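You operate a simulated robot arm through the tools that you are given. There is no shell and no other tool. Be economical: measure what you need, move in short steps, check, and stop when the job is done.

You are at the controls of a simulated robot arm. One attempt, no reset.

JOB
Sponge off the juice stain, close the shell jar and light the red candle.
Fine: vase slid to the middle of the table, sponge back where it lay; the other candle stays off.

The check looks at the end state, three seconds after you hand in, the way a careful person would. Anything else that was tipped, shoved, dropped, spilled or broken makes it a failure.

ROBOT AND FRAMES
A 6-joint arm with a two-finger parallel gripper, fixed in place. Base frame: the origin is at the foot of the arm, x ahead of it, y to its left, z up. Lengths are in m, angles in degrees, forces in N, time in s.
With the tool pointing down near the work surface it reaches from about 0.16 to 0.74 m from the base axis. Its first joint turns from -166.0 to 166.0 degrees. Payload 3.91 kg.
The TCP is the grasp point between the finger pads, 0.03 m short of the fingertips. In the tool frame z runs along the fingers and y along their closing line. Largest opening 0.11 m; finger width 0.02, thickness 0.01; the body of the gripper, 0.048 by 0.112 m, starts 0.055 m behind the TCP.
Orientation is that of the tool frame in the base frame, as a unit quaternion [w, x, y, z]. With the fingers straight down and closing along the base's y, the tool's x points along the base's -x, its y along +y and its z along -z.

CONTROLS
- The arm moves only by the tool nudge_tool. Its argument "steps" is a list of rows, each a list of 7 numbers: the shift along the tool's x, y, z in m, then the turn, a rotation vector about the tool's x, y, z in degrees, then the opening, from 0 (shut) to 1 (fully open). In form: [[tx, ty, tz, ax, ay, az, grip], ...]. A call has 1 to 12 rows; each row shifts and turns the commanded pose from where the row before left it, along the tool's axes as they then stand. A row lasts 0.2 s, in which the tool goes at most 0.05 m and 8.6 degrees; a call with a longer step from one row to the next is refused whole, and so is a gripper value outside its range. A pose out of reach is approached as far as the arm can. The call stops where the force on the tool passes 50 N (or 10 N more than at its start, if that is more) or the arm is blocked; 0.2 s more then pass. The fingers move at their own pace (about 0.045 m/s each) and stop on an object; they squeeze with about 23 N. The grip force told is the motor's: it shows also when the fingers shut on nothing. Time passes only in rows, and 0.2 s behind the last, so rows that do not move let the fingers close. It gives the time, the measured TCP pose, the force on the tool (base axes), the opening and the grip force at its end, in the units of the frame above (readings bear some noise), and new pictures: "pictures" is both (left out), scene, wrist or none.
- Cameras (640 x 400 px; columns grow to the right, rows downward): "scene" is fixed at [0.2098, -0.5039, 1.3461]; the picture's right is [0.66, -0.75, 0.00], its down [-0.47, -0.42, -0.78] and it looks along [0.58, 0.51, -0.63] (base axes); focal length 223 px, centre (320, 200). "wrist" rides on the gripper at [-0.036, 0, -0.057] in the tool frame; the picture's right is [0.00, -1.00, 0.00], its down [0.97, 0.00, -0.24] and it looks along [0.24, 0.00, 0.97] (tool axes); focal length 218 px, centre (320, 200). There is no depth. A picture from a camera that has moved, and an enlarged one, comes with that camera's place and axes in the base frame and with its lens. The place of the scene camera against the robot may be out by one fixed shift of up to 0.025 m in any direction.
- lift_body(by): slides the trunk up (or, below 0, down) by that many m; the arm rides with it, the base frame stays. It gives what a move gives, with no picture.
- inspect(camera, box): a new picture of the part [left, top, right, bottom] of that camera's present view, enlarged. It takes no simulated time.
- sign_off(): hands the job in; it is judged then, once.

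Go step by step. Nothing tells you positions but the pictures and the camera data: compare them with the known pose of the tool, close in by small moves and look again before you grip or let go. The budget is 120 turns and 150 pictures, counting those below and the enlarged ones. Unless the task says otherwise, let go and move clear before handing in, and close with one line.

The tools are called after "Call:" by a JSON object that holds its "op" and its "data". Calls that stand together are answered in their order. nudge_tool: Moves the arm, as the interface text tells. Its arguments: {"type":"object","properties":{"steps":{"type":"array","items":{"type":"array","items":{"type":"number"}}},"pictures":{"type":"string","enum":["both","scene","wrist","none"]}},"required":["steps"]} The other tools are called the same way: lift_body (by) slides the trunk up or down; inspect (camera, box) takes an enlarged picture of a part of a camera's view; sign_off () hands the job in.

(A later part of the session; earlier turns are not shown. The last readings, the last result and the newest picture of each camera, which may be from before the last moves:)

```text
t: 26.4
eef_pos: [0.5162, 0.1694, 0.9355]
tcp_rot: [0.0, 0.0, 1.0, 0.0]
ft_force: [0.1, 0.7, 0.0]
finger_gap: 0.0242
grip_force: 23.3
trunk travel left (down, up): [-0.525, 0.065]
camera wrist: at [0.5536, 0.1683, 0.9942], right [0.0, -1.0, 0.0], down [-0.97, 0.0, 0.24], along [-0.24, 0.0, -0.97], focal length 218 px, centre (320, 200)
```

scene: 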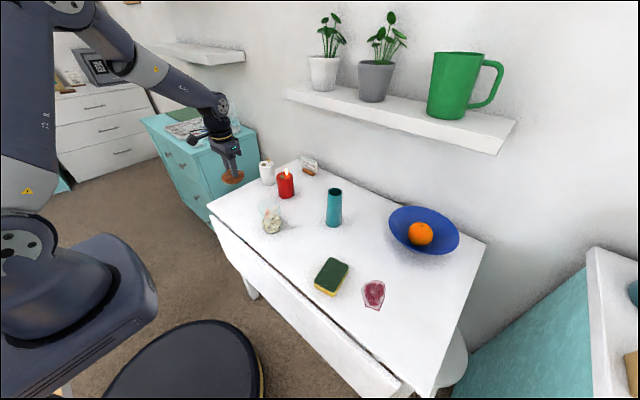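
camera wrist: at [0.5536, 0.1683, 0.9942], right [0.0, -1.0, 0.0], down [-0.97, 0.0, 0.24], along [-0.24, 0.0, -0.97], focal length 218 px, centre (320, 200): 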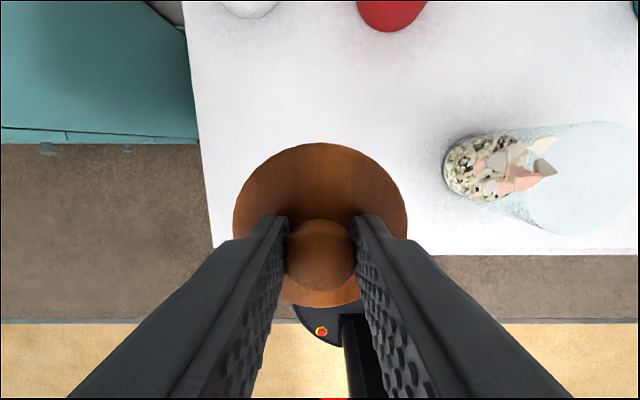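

The lid holds. Now moving gently over the jar.

Call:
{"op": "nudge_tool", "data": {"steps": [[-0.001, -0.01, 0, 0, 0, 0, 0], [-0.002, -0.02, 0, 0, 0, 0, 0], [-0.002, -0.02, 0, 0, 0, 0, 0], [-0.002, -0.02, 0, 0, 0, 0, 0], [-0.002, -0.02, 0, 0, 0, 0, 0], [-0.002, -0.02, 0, 0, 0, 0, 0], [-0.002, -0.02, 0, 0, 0, 0, 0], [-0.002, -0.02, 0, 0, 0, 0, 0], [-0.001, -0.0125, 0, 0, 0, 0, 0], [0, -0.007, 0, 0, 0, 0, 0], [0, 0, 0, 0, 0, 0, 0]]}}

Call:
{"op": "inspect", "data": {"camera": "scene", "box": [230, 150, 314, 220]}}

Call:
{"op": "inspect", "data": {"camera": "wrist", "box": [220, 110, 420, 235]}}

```text
t: 28.8
eef_pos: [0.5328, 0.0008, 0.9359]
tcp_rot: [0.0, 0.0, 1.0, -0.001]
ft_force: [-0.9, -0.2, -0.3]
finger_gap: 0.0246
grip_force: 23.2
trunk travel left (down, up): [-0.525, 0.065]
camera wrist: at [0.5691, -0.0002, 0.9939], right [0.0, -1.0, 0.0], down [-0.97, 0.0, 0.24], along [-0.24, 0.0, -0.97], focal length 218 px, centre (320, 200)
```

scene: 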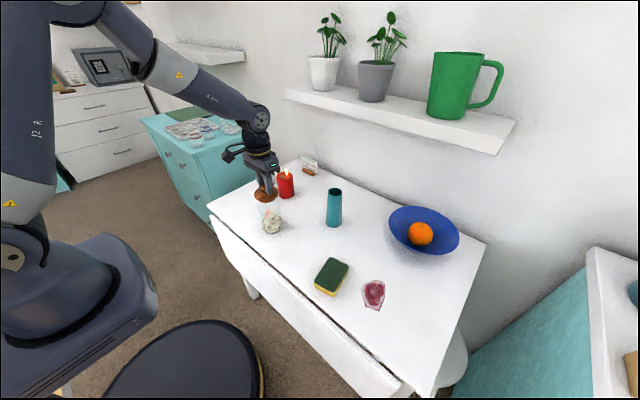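
wrist: 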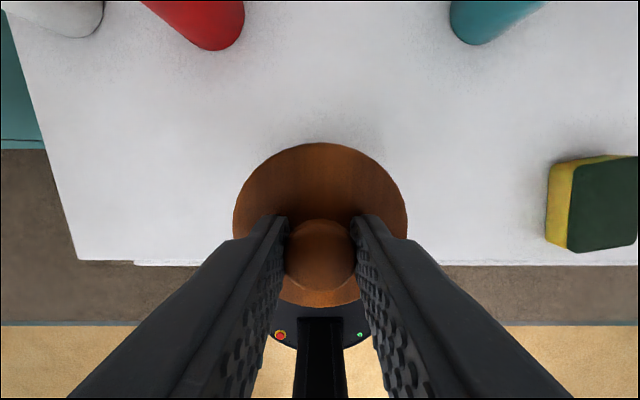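

```text
5.71 times, centred on (272, 185) of scene
camera zoom: at [0.2098, -0.5039, 1.3461], right [0.66, -0.75, 0.0], down [-0.47, -0.42, -0.78], along [0.58, 0.51, -0.63], focal length 1273 px, centre (594, 286)
```

zoom: 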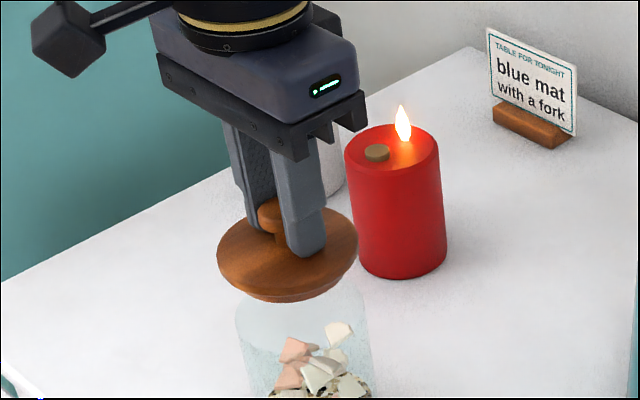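

```text
3.20 times, centred on (320, 172) of wrist
camera zoom: at [0.5691, -0.0002, 0.9939], right [0.0, -1.0, 0.0], down [-0.97, 0.0, 0.24], along [-0.24, 0.0, -0.97], focal length 698 px, centre (320, 288)
```

zoom: 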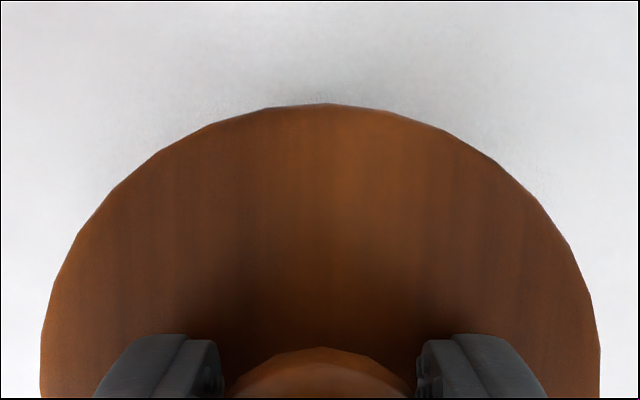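

The lid looks aligned to within a few mm. I'll lower to just above the rim and check again.

Call:
{"op": "nudge_tool", "data": {"steps": [[0, 0, 0.01, 0, 0, 0, 0], [0, 0, 0.008, 0, 0, 0, 0], [0, 0, 0, 0, 0, 0, 0]], "pictures": "none"}}

Call:
{"op": "inspect", "data": {"camera": "scene", "box": [242, 182, 302, 237]}}

```text
t: 29.6
eef_pos: [0.5327, -0.0002, 0.9174]
tcp_rot: [0.0, 0.0, 1.0, -0.001]
ft_force: [0.5, -0.2, -0.1]
finger_gap: 0.0245
grip_force: 23.0
trunk travel left (down, up): [-0.525, 0.065]
```

```text
7.27 times, centred on (272, 210) of scene
camera zoom: at [0.2098, -0.5039, 1.3461], right [0.66, -0.75, 0.0], down [-0.47, -0.42, -0.78], along [0.58, 0.51, -0.63], focal length 1620 px, centre (669, 131)
```

zoom: 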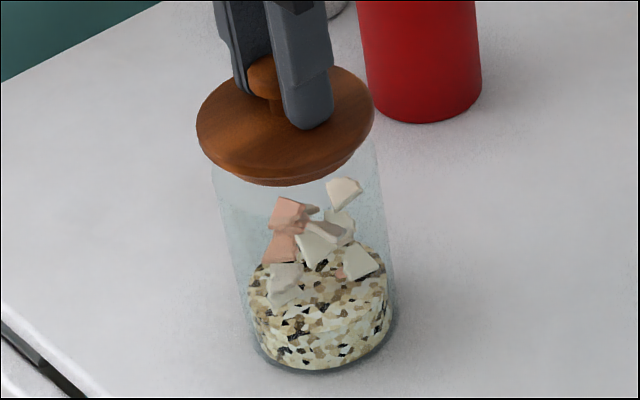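

Lateral alignment is within about 1 mm. I'll lower in small steps until it seats.

Call:
{"op": "nudge_tool", "data": {"steps": [[0, 0, 0.003, 0, 0, 0, 0], [0, 0, 0.003, 0, 0, 0, 0], [0, 0, 0.002, 0, 0, 0, 0], [0, 0, 0.002, 0, 0, 0, 0], [0, 0, 0, 0, 0, 0, 0]], "pictures": "none"}}

Call:
{"op": "inspect", "data": {"camera": "scene", "box": [242, 182, 302, 237]}}

```text
t: 30.8
eef_pos: [0.5326, 0.0009, 0.9073]
tcp_rot: [0.0, 0.0, 1.0, 0.0]
ft_force: [-0.3, 0.1, -0.4]
finger_gap: 0.0244
grip_force: 22.7
trunk travel left (down, up): [-0.525, 0.065]
```

```text
7.27 times, centred on (272, 210) of scene
camera zoom: at [0.2098, -0.5039, 1.3461], right [0.66, -0.75, 0.0], down [-0.47, -0.42, -0.78], along [0.58, 0.51, -0.63], focal length 1620 px, centre (669, 131)
```

zoom: 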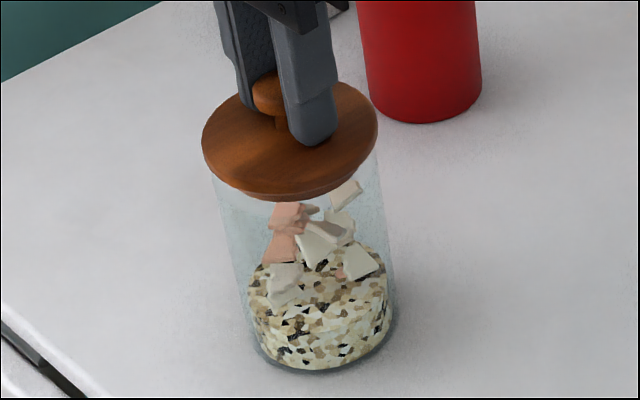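

Call:
{"op": "nudge_tool", "data": {"steps": [[0, 0, 0.002, 0, 0, 0, 0], [0, 0, 0.002, 0, 0, 0, 0], [0, 0, 0.001, 0, 0, 0, 0], [0, 0, 0, 0, 0, 0, 0]], "pictures": "none"}}

Call:
{"op": "inspect", "data": {"camera": "scene", "box": [250, 184, 290, 214]}}

```text
t: 31.8
eef_pos: [0.5327, -0.0003, 0.9048]
tcp_rot: [0.002, 0.0, 1.0, 0.001]
ft_force: [-2.4, 1.1, 19.6]
finger_gap: 0.0243
grip_force: 23.6
trunk travel left (down, up): [-0.525, 0.065]
```

```text
13.33 times, centred on (270, 199) of scene
camera zoom: at [0.2098, -0.5039, 1.3461], right [0.66, -0.75, 0.0], down [-0.47, -0.42, -0.78], along [0.58, 0.51, -0.63], focal length 2970 px, centre (987, 213)
```

zoom: 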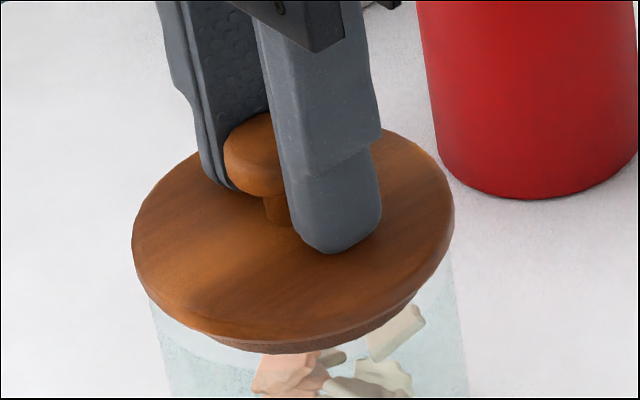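

Contact at 20 N: either the lid is seated or the plug is resting on the rim. I'll look closely.

Call:
{"op": "inspect", "data": {"camera": "scene", "box": [257, 198, 287, 216]}}

Call:
{"op": "nudge_tool", "data": {"steps": [[0, 0, -0.012, 0, 0, 0, 0], [0, 0, 0, 0, 0, 0, 0]], "pictures": "none"}}

Call:
{"op": "inspect", "data": {"camera": "scene", "box": [250, 184, 290, 214]}}

```text
16.00 times, centred on (272, 207) of scene
camera zoom: at [0.2098, -0.5039, 1.3461], right [0.66, -0.75, 0.0], down [-0.47, -0.42, -0.78], along [0.58, 0.51, -0.63], focal length 3564 px, centre (1088, 88)
```

zoom: 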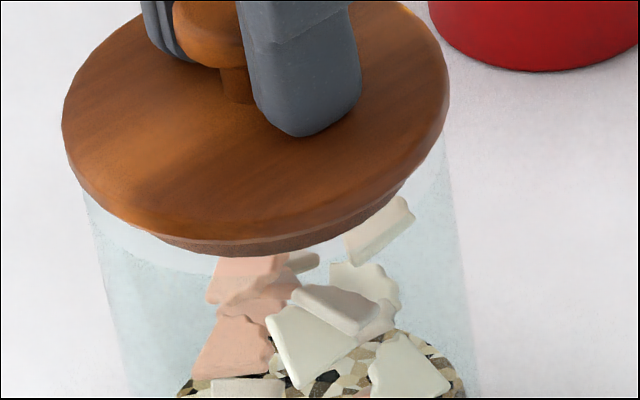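

```text
t: 32.4
eef_pos: [0.5314, 0.0011, 0.9142]
tcp_rot: [-0.002, 0.0, 1.0, 0.0]
ft_force: [0.0, 0.3, -0.2]
finger_gap: 0.024
grip_force: 23.1
trunk travel left (down, up): [-0.525, 0.065]
```

```text
13.33 times, centred on (270, 199) of scene
camera zoom: at [0.2098, -0.5039, 1.3461], right [0.66, -0.75, 0.0], down [-0.47, -0.42, -0.78], along [0.58, 0.51, -0.63], focal length 2970 px, centre (987, 213)
```

zoom: 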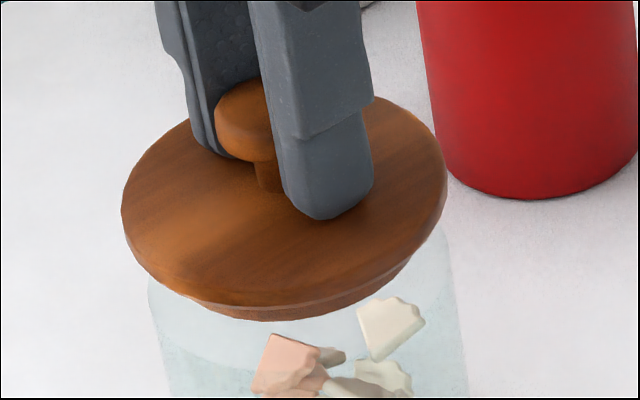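

From the ellipse fits, the plug (about 32 mm radius) is resting on the rim and isn't inserted, so I need a finer jar centre. I'll raise, shift sideways and measure the rim from two sides.

Call:
{"op": "nudge_tool", "data": {"steps": [[0, 0, -0.012, 0, 0, 0, 0], [0, 0.01, -0.012, 0, 0, 0, 0], [0, 0.02, 0, 0, 0, 0, 0], [0, 0.02, 0, 0, 0, 0, 0], [0, 0.02, 0, 0, 0, 0, 0], [0, 0.02, 0, 0, 0, 0, 0], [0, 0.01, 0, 0, 0, 0, 0], [0, 0, 0, 0, 0, 0, 0], [0, 0, 0, 0, 0, 0, 0]], "pictures": "none"}}

Call:
{"op": "inspect", "data": {"camera": "wrist", "box": [380, 110, 580, 235]}}

Call:
{"op": "inspect", "data": {"camera": "scene", "box": [250, 190, 298, 220]}}

```text
t: 34.4
eef_pos: [0.5342, 0.0999, 0.9381]
tcp_rot: [-0.001, -0.001, 1.0, 0.0]
ft_force: [0.1, -0.1, -0.8]
finger_gap: 0.0241
grip_force: 22.7
trunk travel left (down, up): [-0.525, 0.065]
```

```text
3.20 times, centred on (480, 172) of wrist
camera zoom: at [0.5707, 0.0995, 0.9966], right [0.0, -1.0, 0.0], down [-0.97, 0.0, 0.24], along [-0.24, 0.0, -0.97], focal length 698 px, centre (-192, 288)
```

zoom: 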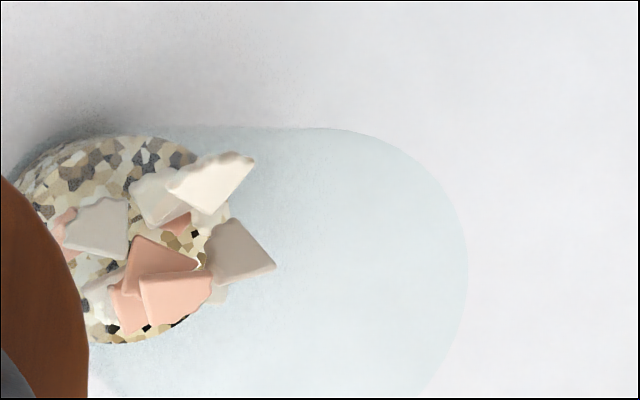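

```text
13.33 times, centred on (274, 205) of scene
camera zoom: at [0.2098, -0.5039, 1.3461], right [0.66, -0.75, 0.0], down [-0.47, -0.42, -0.78], along [0.58, 0.51, -0.63], focal length 2970 px, centre (933, 133)
```

zoom: 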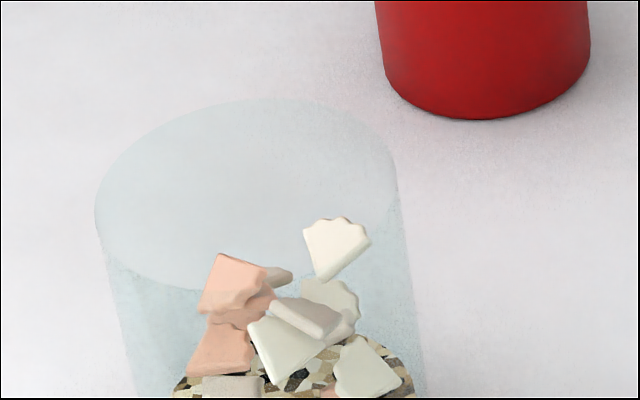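

Refined: jar centre is (0.5313, −0.0005), and the lid sits about 2.8 mm behind the TCP in x, so I need about +1.3 mm in x and −1 mm in y. Going back with that correction.

Call:
{"op": "nudge_tool", "data": {"steps": [[0, -0.01, 0, 0, 0, 0, 0], [0, -0.02, 0, 0, 0, 0, 0], [-0.0013, -0.02, 0, 0, 0, 0, 0], [0, -0.02, 0, 0, 0, 0, 0], [0, -0.02, 0, 0, 0, 0, 0], [0, -0.011, 0, 0, 0, 0, 0], [0, 0, 0.012, 0, 0, 0, 0], [0, 0, 0.012, 0, 0, 0, 0], [0, 0, 0.004, 0, 0, 0, 0], [0, 0, 0, 0, 0, 0, 0]], "pictures": "none"}}

Call:
{"op": "nudge_tool", "data": {"steps": [[0, 0, 0.002, 0, 0, 0, 0], [0, 0, 0.001, 0, 0, 0, 0], [0, 0, 0.001, 0, 0, 0, 0]], "pictures": "none"}}

```text
t: 36.6
eef_pos: [0.5333, -0.0006, 0.9113]
tcp_rot: [0.0, 0.0, 1.0, 0.0]
ft_force: [-0.4, 0.2, -0.8]
finger_gap: 0.0245
grip_force: 22.8
trunk travel left (down, up): [-0.525, 0.065]
```

```text
t: 37.4
eef_pos: [0.5325, -0.0009, 0.9044]
tcp_rot: [0.0, 0.0, 1.0, 0.0]
ft_force: [-0.6, -0.4, -1.0]
finger_gap: 0.0241
grip_force: 22.7
trunk travel left (down, up): [-0.525, 0.065]
```

No contact yet at 0.9044, where it was blocked before. Continuing.

Call:
{"op": "nudge_tool", "data": {"steps": [[0, 0, 0.001, 0, 0, 0, 0], [0, 0, 0.001, 0, 0, 0, 0], [0, 0, 0.001, 0, 0, 0, 0]], "pictures": "none"}}

Call:
{"op": "inspect", "data": {"camera": "scene", "box": [250, 190, 298, 220]}}

```text
t: 38.2
eef_pos: [0.5347, -0.0003, 0.9049]
tcp_rot: [0.0, 0.0, 1.0, 0.0]
ft_force: [-1.3, 1.1, 5.7]
finger_gap: 0.0244
grip_force: 22.9
trunk travel left (down, up): [-0.525, 0.065]
```

```text
13.33 times, centred on (274, 205) of scene
camera zoom: at [0.2098, -0.5039, 1.3461], right [0.66, -0.75, 0.0], down [-0.47, -0.42, -0.78], along [0.58, 0.51, -0.63], focal length 2970 px, centre (933, 133)
```

zoom: 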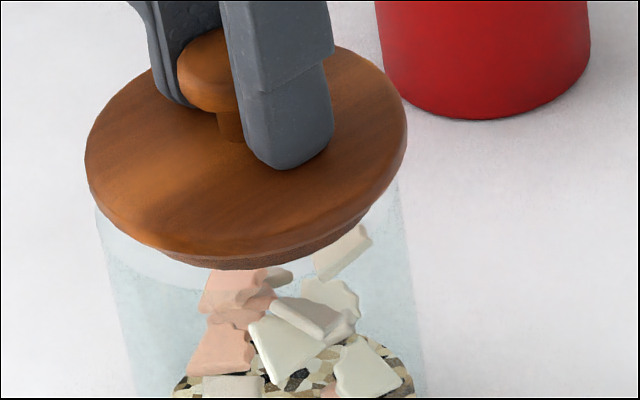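

Contact again at the same height. I'll zoom harder to measure the plug against the rim.

Call:
{"op": "inspect", "data": {"camera": "scene", "box": [256, 199, 284, 215]}}

```text
16.00 times, centred on (270, 207) of scene
camera zoom: at [0.2098, -0.5039, 1.3461], right [0.66, -0.75, 0.0], down [-0.47, -0.42, -0.78], along [0.58, 0.51, -0.63], focal length 3564 px, centre (1120, 88)
```

zoom: 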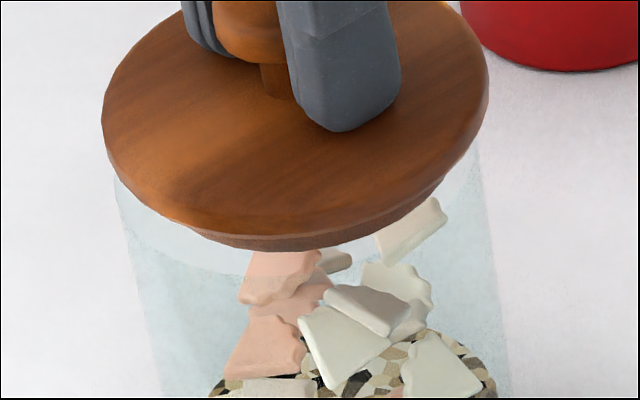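

The fit shows the lid about 4 mm too far from the scene camera and about 2 mm to its right, so I need roughly −3.5 mm in x. Raising slightly, shifting and retrying.

Call:
{"op": "nudge_tool", "data": {"steps": [[0, 0, -0.005, 0, 0, 0, 0], [0.0035, 0, 0, 0, 0, 0, 0], [0, 0, 0, 0, 0, 0, 0], [0, 0, 0.003, 0, 0, 0, 0], [0, 0, 0.001, 0, 0, 0, 0], [0, 0, 0.001, 0, 0, 0, 0], [0, 0, 0.001, 0, 0, 0, 0]], "pictures": "none"}}

Call:
{"op": "inspect", "data": {"camera": "scene", "box": [256, 199, 284, 215]}}

```text
t: 39.8
eef_pos: [0.5284, -0.0024, 0.9035]
tcp_rot: [0.002, 0.0, 1.0, 0.0]
ft_force: [0.2, 0.9, 19.0]
finger_gap: 0.0243
grip_force: 23.0
trunk travel left (down, up): [-0.525, 0.065]
```

```text
16.00 times, centred on (270, 207) of scene
camera zoom: at [0.2098, -0.5039, 1.3461], right [0.66, -0.75, 0.0], down [-0.47, -0.42, -0.78], along [0.58, 0.51, -0.63], focal length 3564 px, centre (1120, 88)
```

zoom: 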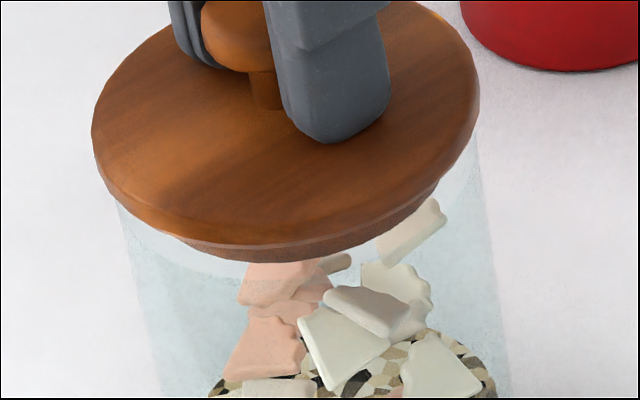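

The lid looks centred now but is still touching. I'll do a light-press search, first easing off to read the force.

Call:
{"op": "nudge_tool", "data": {"steps": [[0, 0, -0.001, 0, 0, 0, 0], [0.001, 0, 0, 0, 0, 0, 0]], "pictures": "none"}}

Call:
{"op": "nudge_tool", "data": {"steps": [[0, 0.0015, 0, 0, 0, 0, 0], [0, 0, 0, 0, 0, 0, 0]], "pictures": "none"}}

Call:
{"op": "nudge_tool", "data": {"steps": [[-0.0015, 0, 0, 0, 0, 0, 0], [0, 0, 0, 0, 0, 0, 0]], "pictures": "none"}}

```text
t: 40.4
eef_pos: [0.5282, -0.0019, 0.9038]
tcp_rot: [0.001, 0.0, 1.0, 0.0]
ft_force: [4.4, 0.6, 13.3]
finger_gap: 0.0242
grip_force: 23.0
trunk travel left (down, up): [-0.525, 0.065]
```

```text
t: 41.0
eef_pos: [0.5293, 0.0004, 0.9031]
tcp_rot: [0.001, 0.001, 1.0, 0.0]
ft_force: [6.1, -2.6, 15.0]
finger_gap: 0.0246
grip_force: 23.0
trunk travel left (down, up): [-0.525, 0.065]
```

```text
t: 41.6
eef_pos: [0.5292, 0.0003, 0.9036]
tcp_rot: [0.0, 0.0, 1.0, 0.0]
ft_force: [3.3, -2.1, 16.5]
finger_gap: 0.0245
grip_force: 22.8
trunk travel left (down, up): [-0.525, 0.065]
```

Call:
{"op": "nudge_tool", "data": {"steps": [[-0.0015, 0, 0, 0, 0, 0, 0], [0, 0, 0, 0, 0, 0, 0]], "pictures": "none"}}

Call:
{"op": "nudge_tool", "data": {"steps": [[0, -0.0015, 0, 0, 0, 0, 0], [0, 0, 0, 0, 0, 0, 0]], "pictures": "none"}}

Call:
{"op": "inspect", "data": {"camera": "scene", "box": [248, 184, 296, 220]}}

```text
t: 42.2
eef_pos: [0.5311, 0.0002, 0.9026]
tcp_rot: [0.0, 0.0, 1.0, 0.0]
ft_force: [-1.2, -2.0, 13.4]
finger_gap: 0.0242
grip_force: 23.4
trunk travel left (down, up): [-0.525, 0.065]
```

```text
t: 42.8
eef_pos: [0.5315, -0.0015, 0.904]
tcp_rot: [0.0, 0.0, 1.0, -0.001]
ft_force: [-2.7, 3.2, 9.5]
finger_gap: 0.0246
grip_force: 22.8
trunk travel left (down, up): [-0.525, 0.065]
```

```text
11.11 times, centred on (272, 202) of scene
camera zoom: at [0.2098, -0.5039, 1.3461], right [0.66, -0.75, 0.0], down [-0.47, -0.42, -0.78], along [0.58, 0.51, -0.63], focal length 2475 px, centre (853, 178)
```

zoom: 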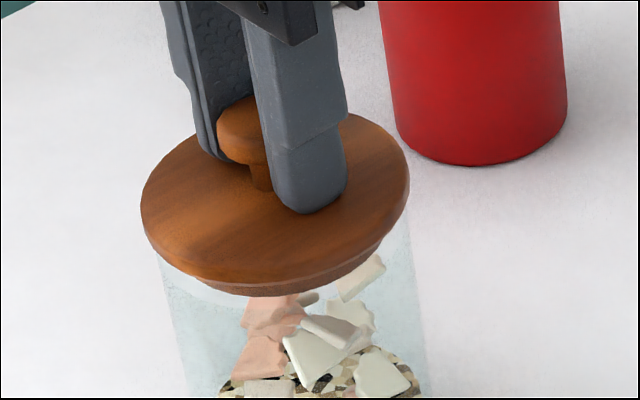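

Forces look like pure friction on the rim. I'll do a small spiral search under light press; if the plug drops in, z will fall.

Call:
{"op": "nudge_tool", "data": {"steps": [[-0.0005, 0.0008, 0.0005, 0, 0, 0, 0], [-0.001, 0, 0, 0, 0, 0, 0], [0, 0.001, 0, 0, 0, 0, 0], [0.001, 0, 0, 0, 0, 0, 0], [0.001, 0, 0, 0, 0, 0, 0], [0, -0.001, 0, 0, 0, 0, 0], [0, -0.001, 0, 0, 0, 0, 0], [-0.001, 0, 0, 0, 0, 0, 0], [-0.001, 0, 0, 0, 0, 0, 0], [-0.001, 0, 0, 0, 0, 0, 0], [0, 0.001, 0, 0, 0, 0, 0], [0, 0.001, 0, 0, 0, 0, 0]], "pictures": "none"}}

Call:
{"op": "inspect", "data": {"camera": "scene", "box": [256, 199, 284, 215]}}

```text
t: 45.4
eef_pos: [0.535, 0.0005, 0.9037]
tcp_rot: [0.0, 0.0, 1.0, 0.0]
ft_force: [-1.1, -0.2, 0.2]
finger_gap: 0.0243
grip_force: 22.9
trunk travel left (down, up): [-0.525, 0.065]
```

```text
16.00 times, centred on (270, 207) of scene
camera zoom: at [0.2098, -0.5039, 1.3461], right [0.66, -0.75, 0.0], down [-0.47, -0.42, -0.78], along [0.58, 0.51, -0.63], focal length 3564 px, centre (1120, 88)
```

zoom: 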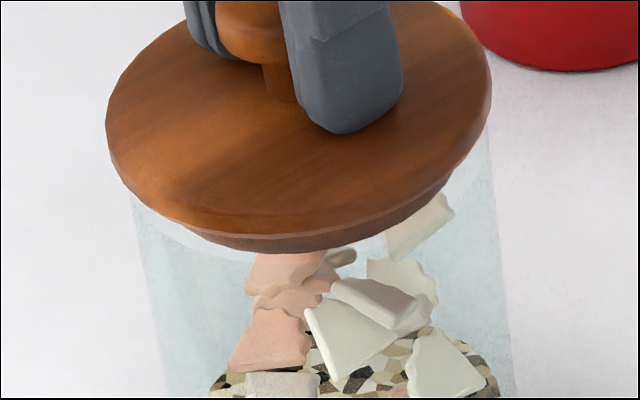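

Force has vanished and the jar appears shifted a bit; I'll look at the whole jar before going on.

Call:
{"op": "inspect", "data": {"camera": "scene", "box": [242, 182, 302, 237]}}

```text
7.27 times, centred on (272, 210) of scene
camera zoom: at [0.2098, -0.5039, 1.3461], right [0.66, -0.75, 0.0], down [-0.47, -0.42, -0.78], along [0.58, 0.51, -0.63], focal length 1620 px, centre (669, 131)
```

zoom: 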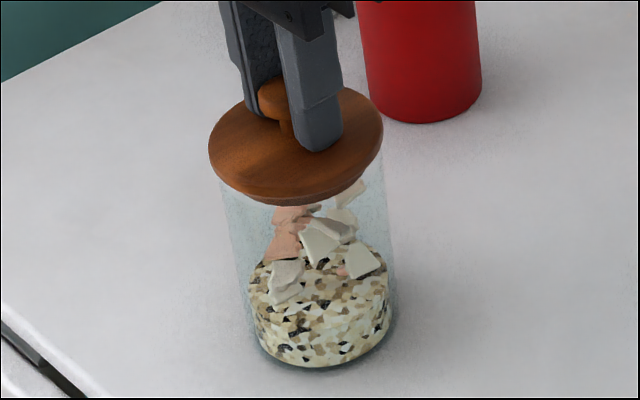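

The jar slid only a couple of mm and stands upright; zero force at this height suggests the plug has found the mouth. Lowering gently.

Call:
{"op": "nudge_tool", "data": {"steps": [[0, 0, 0.001, 0, 0, 0, 0], [0, 0, 0.001, 0, 0, 0, 0], [0, 0, 0.001, 0, 0, 0, 0]], "pictures": "none"}}

Call:
{"op": "inspect", "data": {"camera": "scene", "box": [242, 182, 302, 237]}}

```text
t: 46.2
eef_pos: [0.5348, 0.0009, 0.9002]
tcp_rot: [0.0, 0.0, 1.0, 0.0]
ft_force: [-1.3, -0.1, -0.1]
finger_gap: 0.0244
grip_force: 23.1
trunk travel left (down, up): [-0.525, 0.065]
```

```text
7.27 times, centred on (272, 210) of scene
camera zoom: at [0.2098, -0.5039, 1.3461], right [0.66, -0.75, 0.0], down [-0.47, -0.42, -0.78], along [0.58, 0.51, -0.63], focal length 1620 px, centre (669, 131)
```

zoom: 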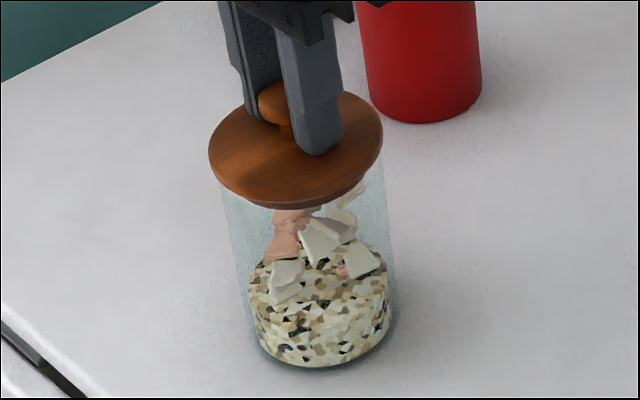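

It's going in without resistance, so I'll continue until the disc seats.

Call:
{"op": "nudge_tool", "data": {"steps": [[0, 0, 0.0015, 0, 0, 0, 0], [0, 0, 0.0015, 0, 0, 0, 0], [0, 0, 0.0015, 0, 0, 0, 0], [0, 0, 0.001, 0, 0, 0, 0]], "pictures": "none"}}

```text
t: 47.2
eef_pos: [0.5344, 0.0008, 0.8954]
tcp_rot: [0.0, 0.0, 1.0, -0.001]
ft_force: [-7.0, -0.9, 9.6]
finger_gap: 0.0242
grip_force: 22.9
trunk travel left (down, up): [-0.525, 0.065]
```

Call:
{"op": "inspect", "data": {"camera": "scene", "box": [254, 190, 290, 217]}}

Call:
{"op": "nudge_tool", "data": {"steps": [[0.0008, 0, 0, 0, 0, 0, 0], [0, 0, 0, 0, 0, 0, 0]], "pictures": "none"}}

```text
14.81 times, centred on (272, 204) of scene
camera zoom: at [0.2098, -0.5039, 1.3461], right [0.66, -0.75, 0.0], down [-0.47, -0.42, -0.78], along [0.58, 0.51, -0.63], focal length 3300 px, centre (1031, 148)
```

zoom: 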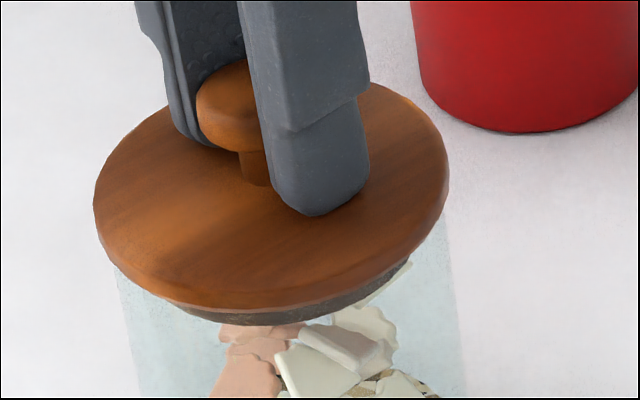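

```text
t: 47.8
eef_pos: [0.5342, 0.0009, 0.8944]
tcp_rot: [0.0, 0.0, 1.0, -0.001]
ft_force: [-4.7, -1.0, 6.6]
finger_gap: 0.0243
grip_force: 22.8
trunk travel left (down, up): [-0.525, 0.065]
```

The plug is inside the glass and the disc is on or very near the rim. One more small press to confirm seating.

Call:
{"op": "nudge_tool", "data": {"steps": [[0.0008, 0, 0.001, 0, 0, 0, 0], [0, 0, 0, 0, 0, 0, 0]], "pictures": "none"}}

```text
t: 48.4
eef_pos: [0.5334, 0.0005, 0.8939]
tcp_rot: [0.0, 0.001, 1.0, 0.0]
ft_force: [-3.4, -1.8, 8.1]
finger_gap: 0.0243
grip_force: 22.8
trunk travel left (down, up): [-0.525, 0.065]
```

It's stiff, so seated. Unload slightly, open and rise.

Call:
{"op": "nudge_tool", "data": {"steps": [[0, 0, -0.001, 0, 0, 0, 0.1], [0, 0, 0, 0, 0, 0, 0.3], [0, 0, 0, 0, 0, 0, 0.5], [0, 0, 0, 0, 0, 0, 0.6], [0, 0, 0, 0, 0, 0, 0.6], [0, 0, -0.02, 0, 0, 0, 0.6], [0, 0, -0.03, 0, 0, 0, 0.6], [0, 0, -0.03, 0, 0, 0, 0.6], [0, 0, 0, 0, 0, 0, 0.6]], "pictures": "wrist"}}

Call:
{"op": "inspect", "data": {"camera": "scene", "box": [242, 182, 302, 237]}}

```text
t: 50.4
eef_pos: [0.535, -0.0016, 0.9742]
tcp_rot: [0.0, 0.0, 1.0, 0.0]
ft_force: [0.8, 0.9, 0.0]
finger_gap: 0.0658
grip_force: 0.1
trunk travel left (down, up): [-0.525, 0.065]
camera wrist: at [0.5717, -0.001, 1.0326], right [0.0, -1.0, 0.0], down [-0.97, 0.0, 0.24], along [-0.24, 0.0, -0.97], focal length 218 px, centre (320, 200)
```

wrist: 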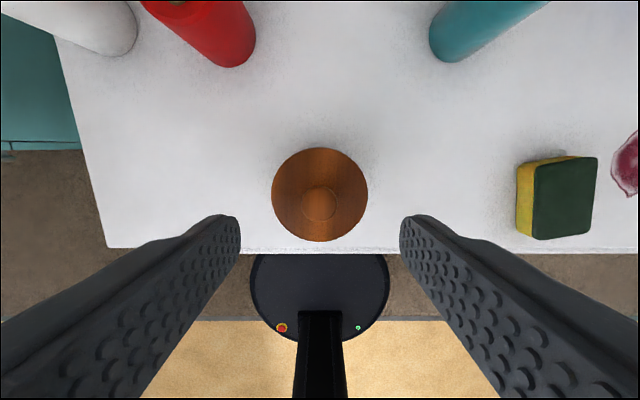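

```text
7.27 times, centred on (272, 210) of scene
camera zoom: at [0.2098, -0.5039, 1.3461], right [0.66, -0.75, 0.0], down [-0.47, -0.42, -0.78], along [0.58, 0.51, -0.63], focal length 1620 px, centre (669, 131)
```

zoom: 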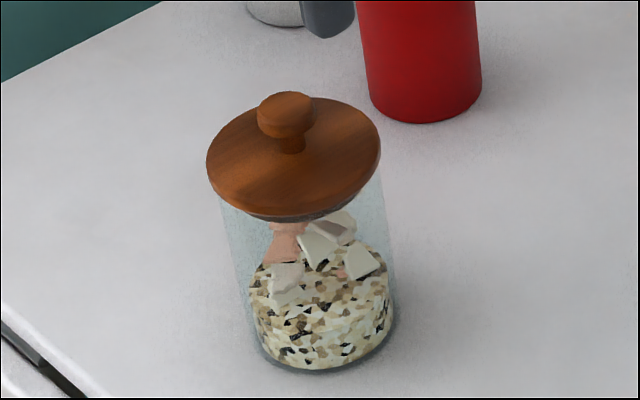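

The jar is closed with the lid level. Now the sponge: I'll move above it with the gripper open.

Call:
{"op": "nudge_tool", "data": {"steps": [[0.0035, -0.0415, 0, 0, 0, 0, 0.6], [0.0035, -0.0415, 0, 0, 0, 0, 0.8], [0.0035, -0.0415, 0, 0, 0, 0, 1], [0.0035, -0.0415, 0, 0, 0, 0, 1], [0.0035, -0.0415, 0, 0, 0, 0, 1], [0.0035, -0.0415, 0, 0, 0, 0, 1], [0.0035, -0.0415, 0, 0, 0, 0, 1], [0, 0, 0.03, 0, 0, -5.5, 1], [0, 0, 0, 0, 0, 0, 1]]}}

Call:
{"op": "inspect", "data": {"camera": "wrist", "box": [220, 100, 480, 262]}}

Call:
{"op": "inspect", "data": {"camera": "scene", "box": [300, 240, 400, 320]}}

```text
t: 52.4
eef_pos: [0.51, -0.2901, 0.9443]
tcp_rot: [0.0, -0.048, 0.999, 0.0]
ft_force: [0.0, -0.5, 0.3]
finger_gap: 0.1101
grip_force: 0.0
trunk travel left (down, up): [-0.525, 0.065]
camera wrist: at [0.546, -0.2868, 1.0035], right [0.1, -1.0, 0.0], down [-0.97, -0.09, 0.24], along [-0.24, -0.02, -0.97], focal length 218 px, centre (320, 200)
```

scene: 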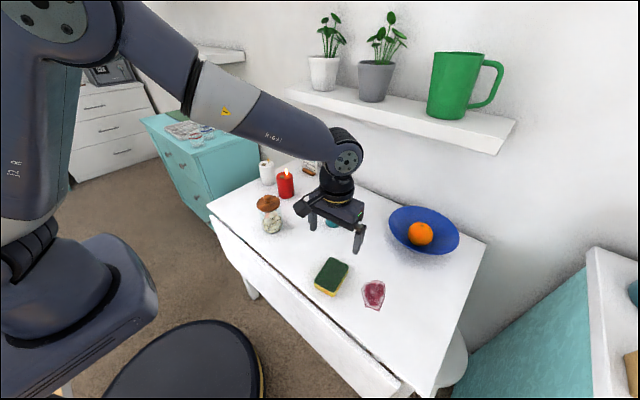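
wrist: 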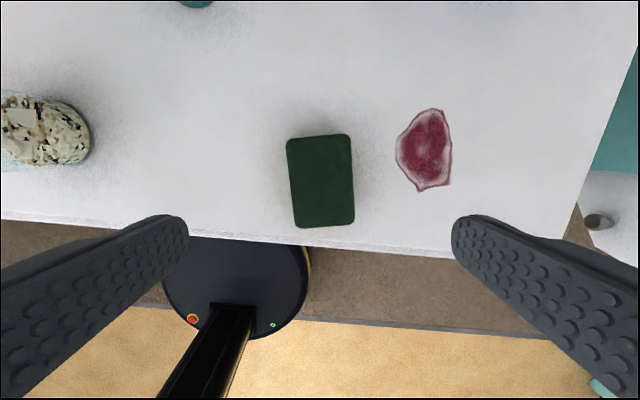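

```text
2.46 times, centred on (350, 181) of wrist
camera zoom: at [0.546, -0.2868, 1.0035], right [0.1, -1.0, 0.0], down [-0.97, -0.09, 0.24], along [-0.24, -0.02, -0.97], focal length 537 px, centre (246, 247)
```

zoom: 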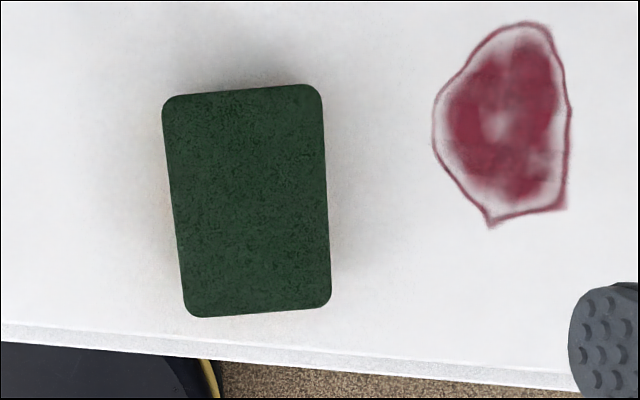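

```text
5.00 times, centred on (350, 280) of scene
camera zoom: at [0.2098, -0.5039, 1.3461], right [0.66, -0.75, 0.0], down [-0.47, -0.42, -0.78], along [0.58, 0.51, -0.63], focal length 1114 px, centre (170, -200)
```

zoom: 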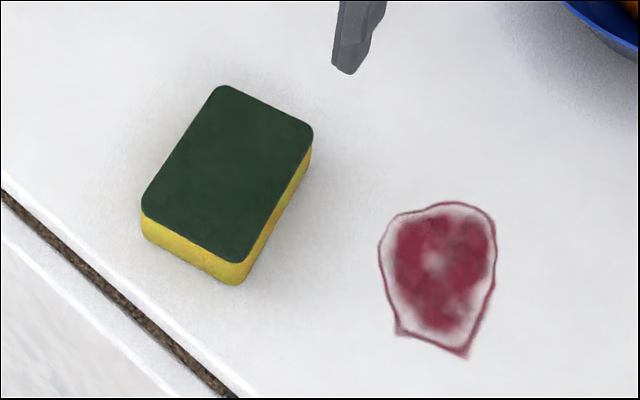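

The sponge centre is (0.510, −0.291) with yaw about 9.7°, so I'll rotate another 4.2°. Then I'll descend around it.

Call:
{"op": "nudge_tool", "data": {"steps": [[0, -0.0013, 0.02, 0, 0, -4.2, 1], [0, 0, 0.04, 0, 0, 0, 1], [0, 0, 0.04, 0, 0, 0, 1], [0, 0, 0.03, 0, 0, 0, 1], [0, 0, 0.015, 0, 0, 0, 1], [0, 0, 0.01, 0, 0, 0, 1], [0, 0, 0, 0, 0, 0, 1]]}}

Call:
{"op": "inspect", "data": {"camera": "scene", "box": [300, 240, 400, 320]}}

```text
t: 54.0
eef_pos: [0.5092, -0.2904, 0.7903]
tcp_rot: [0.001, -0.085, 0.996, 0.001]
ft_force: [0.6, -0.3, -0.2]
finger_gap: 0.11
grip_force: 0.0
trunk travel left (down, up): [-0.525, 0.065]
camera wrist: at [0.5465, -0.2856, 0.8484], right [0.17, -0.99, 0.0], down [-0.96, -0.16, 0.24], along [-0.24, -0.04, -0.97], focal length 218 px, centre (320, 200)
```

scene: 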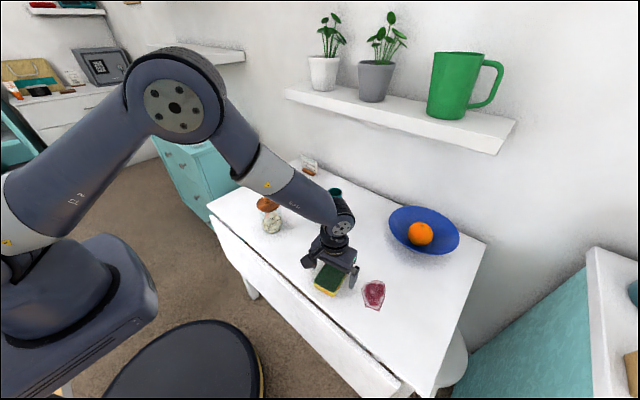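
wrist: 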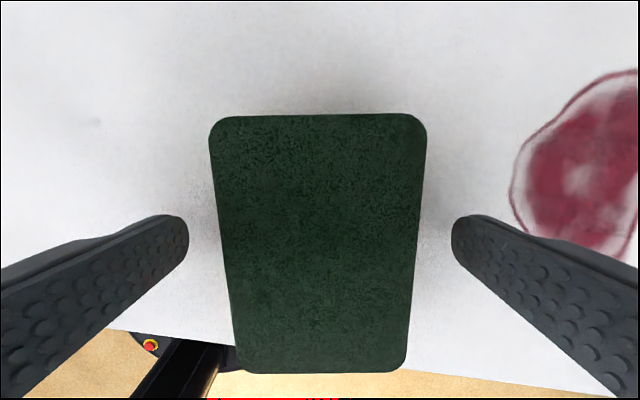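

```text
5.00 times, centred on (350, 280) of scene
camera zoom: at [0.2098, -0.5039, 1.3461], right [0.66, -0.75, 0.0], down [-0.47, -0.42, -0.78], along [0.58, 0.51, -0.63], focal length 1114 px, centre (170, -200)
```

zoom: 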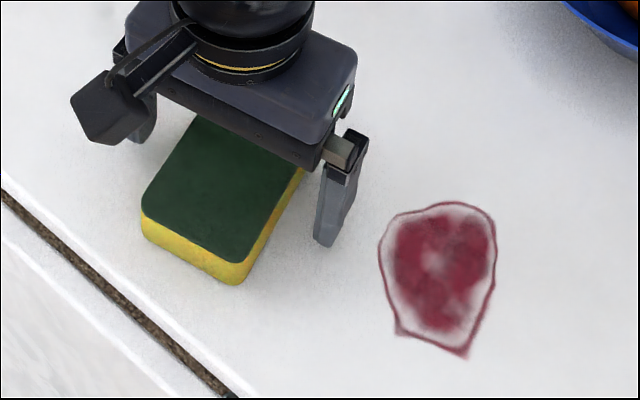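

Well aligned. Closing on the sponge.

Call:
{"op": "nudge_tool", "data": {"steps": [[0, 0, 0, 0, 0, 0, 0.7], [0, 0, 0, 0, 0, 0, 0.45], [0, 0, 0, 0, 0, 0, 0.45], [0, 0, 0, 0, 0, 0, 0.45], [0, 0, 0, 0, 0, 0, 0.45]], "pictures": "none"}}

```text
t: 55.2
eef_pos: [0.5105, -0.2906, 0.7901]
tcp_rot: [0.0, -0.084, 0.996, 0.0]
ft_force: [0.2, 0.1, -0.6]
finger_gap: 0.0631
grip_force: 22.4
trunk travel left (down, up): [-0.525, 0.065]
```

Gripped. I'll lift slightly, carry it over the stain and set it down with light pressure.

Call:
{"op": "nudge_tool", "data": {"steps": [[0, 0, -0.015, 0, 0, 0, 0.45], [-0.005, -0.03, 0, 0, 0, 0, 0.45], [-0.005, -0.03, 0, 0, 0, 0, 0.45], [-0.006, -0.03, 0, 0, 0, 0, 0.45], [-0.006, -0.0305, 0, 0, 0, 0, 0.45], [0, 0, 0.008, 0, 0, 0, 0.45], [0, 0, 0.005, 0, 0, 0, 0.45], [0, 0, 0.002, 0, 0, 0, 0.45], [0, 0, 0.001, 0, 0, 0, 0.45], [0, 0, 0, 0, 0, 0, 0.45]]}}

```text
t: 57.4
eef_pos: [0.5502, -0.4064, 0.7902]
tcp_rot: [0.0, -0.084, 0.996, -0.001]
ft_force: [-1.3, 1.1, 10.0]
finger_gap: 0.0632
grip_force: 23.0
trunk travel left (down, up): [-0.525, 0.065]
camera wrist: at [0.5872, -0.4001, 0.8484], right [0.17, -0.99, 0.0], down [-0.96, -0.16, 0.24], along [-0.24, -0.04, -0.97], focal length 218 px, centre (320, 200)
```

scene: 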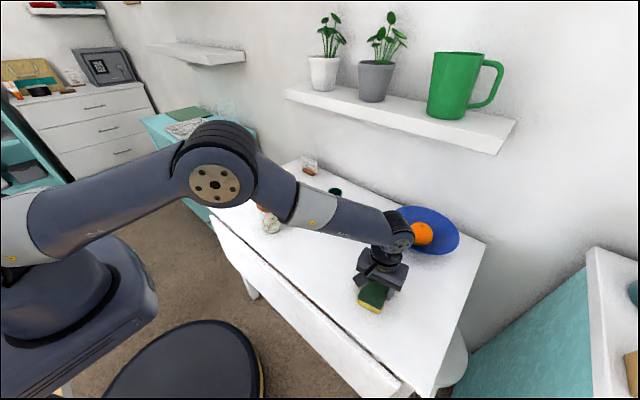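
wrist: 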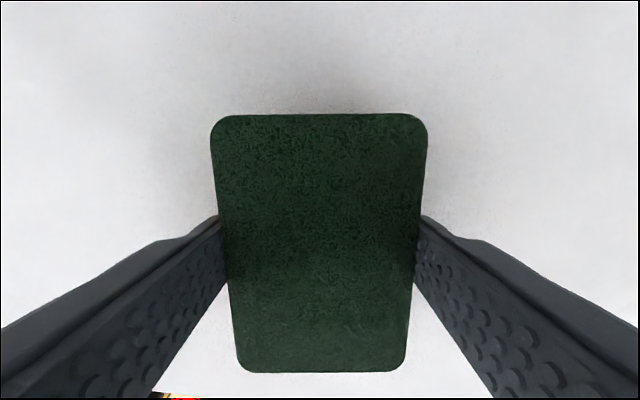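

Contact at 10 N with the stain covered. Rubbing back and forth in both directions, net zero displacement.

Call:
{"op": "nudge_tool", "data": {"steps": [[-0.03, 0, 0, 0, 0, 0, 0.45], [0.03, 0, 0, 0, 0, 0, 0.45], [0.03, 0, 0, 0, 0, 0, 0.45], [-0.03, -0.02, 0, 0, 0, 0, 0.45], [-0.03, 0, 0, 0, 0, 0, 0.45], [0.03, 0, 0, 0, 0, 0, 0.45], [0.03, 0, 0, 0, 0, 0, 0.45], [0, 0.04, 0, 0, 0, 0, 0.45], [-0.03, 0, 0, 0, 0, 0, 0.45], [-0.03, 0, 0, 0, 0, 0, 0.45], [0.03, -0.02, 0, 0, 0, 0, 0.45], [0, 0, 0, 0, 0, 0, 0.45]], "pictures": "none"}}

Call:
{"op": "nudge_tool", "data": {"steps": [[0, -0.03, 0, 0, 0, 0, 0.45], [0, 0.03, 0, 0, 0, 0, 0.45], [0, 0.03, 0, 0, 0, 0, 0.45], [-0.02, -0.03, 0, 0, 0, 0, 0.45], [0, -0.03, 0, 0, 0, 0, 0.45], [0, 0.03, 0, 0, 0, 0, 0.45], [0, 0.03, 0, 0, 0, 0, 0.45], [0.04, 0, 0, 0, 0, 0, 0.45], [0, -0.03, 0, 0, 0, 0, 0.45], [0, -0.03, 0, 0, 0, 0, 0.45], [-0.02, 0.03, 0, 0, 0, 0, 0.45], [0, 0, 0, 0, 0, 0, 0.45]], "pictures": "none"}}

Call:
{"op": "nudge_tool", "data": {"steps": [[0, 0, -0.015, 0, 0, 0, 0.45], [0.01, 0.04, -0.01, 0, 0, 0, 0.45], [0.01, 0.04, 0, 0, 0, 0, 0.45], [0.002, 0.0405, 0, 0, 0, 0, 0.45], [0, 0, 0, 0, 0, 0, 0.45]]}}

```text
t: 60.0
eef_pos: [0.5516, -0.4055, 0.7899]
tcp_rot: [0.0, -0.085, 0.996, -0.001]
ft_force: [2.5, 1.4, 9.3]
finger_gap: 0.0631
grip_force: 23.2
trunk travel left (down, up): [-0.525, 0.065]
```

```text
t: 62.6
eef_pos: [0.5501, -0.405, 0.7887]
tcp_rot: [0.0, -0.084, 0.996, -0.002]
ft_force: [0.8, 0.2, 4.6]
finger_gap: 0.0634
grip_force: 23.7
trunk travel left (down, up): [-0.525, 0.065]
```

```text
t: 63.8
eef_pos: [0.5093, -0.2911, 0.8117]
tcp_rot: [0.0, -0.084, 0.996, 0.0]
ft_force: [-0.3, 0.6, 0.3]
finger_gap: 0.0632
grip_force: 23.4
trunk travel left (down, up): [-0.525, 0.065]
camera wrist: at [0.5453, -0.2852, 0.8699], right [0.17, -0.99, 0.0], down [-0.96, -0.16, 0.24], along [-0.24, -0.04, -0.97], focal length 218 px, centre (320, 200)
```

scene: 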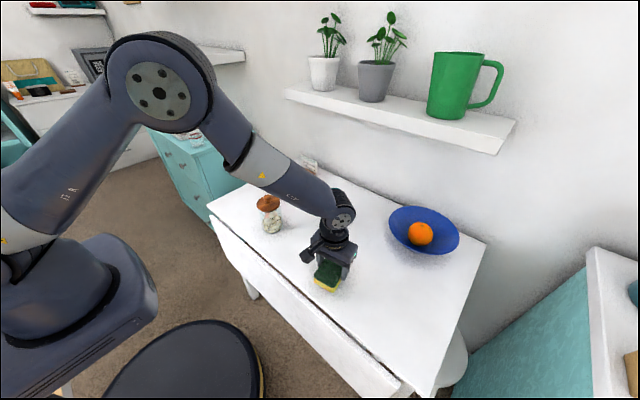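
wrist: 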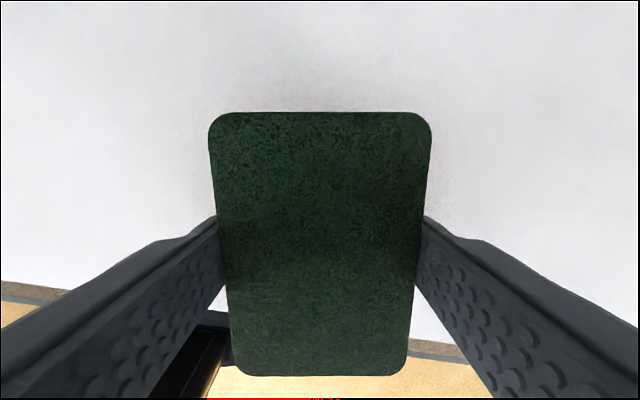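

The stain appears gone; I'll zoom to confirm before I set the sponge down.

Call:
{"op": "inspect", "data": {"camera": "scene", "box": [310, 240, 430, 330]}}

Call:
{"op": "nudge_tool", "data": {"steps": [[0, 0, 0.012, 0, 0, 0, 0.45], [0, 0, 0.007, 0, 0, 0, 0.45], [0, 0, 0.002, 0, 0, 0, 0.45], [0, 0, 0.001, 0, 0, 0, 0.45], [0, 0, 0.001, 0, 0, 0, 0.45], [0, 0, 0, 0, 0, 0, 0.45]], "pictures": "none"}}

```text
4.44 times, centred on (370, 285) of scene
camera zoom: at [0.2098, -0.5039, 1.3461], right [0.66, -0.75, 0.0], down [-0.47, -0.42, -0.78], along [0.58, 0.51, -0.63], focal length 990 px, centre (98, -178)
```

zoom: 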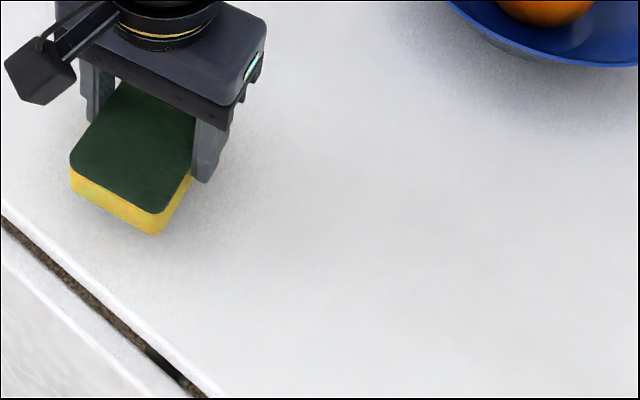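

```text
t: 65.2
eef_pos: [0.5094, -0.2913, 0.7906]
tcp_rot: [0.0, -0.085, 0.996, 0.0]
ft_force: [0.3, -0.3, 0.0]
finger_gap: 0.0633
grip_force: 23.3
trunk travel left (down, up): [-0.525, 0.065]
```

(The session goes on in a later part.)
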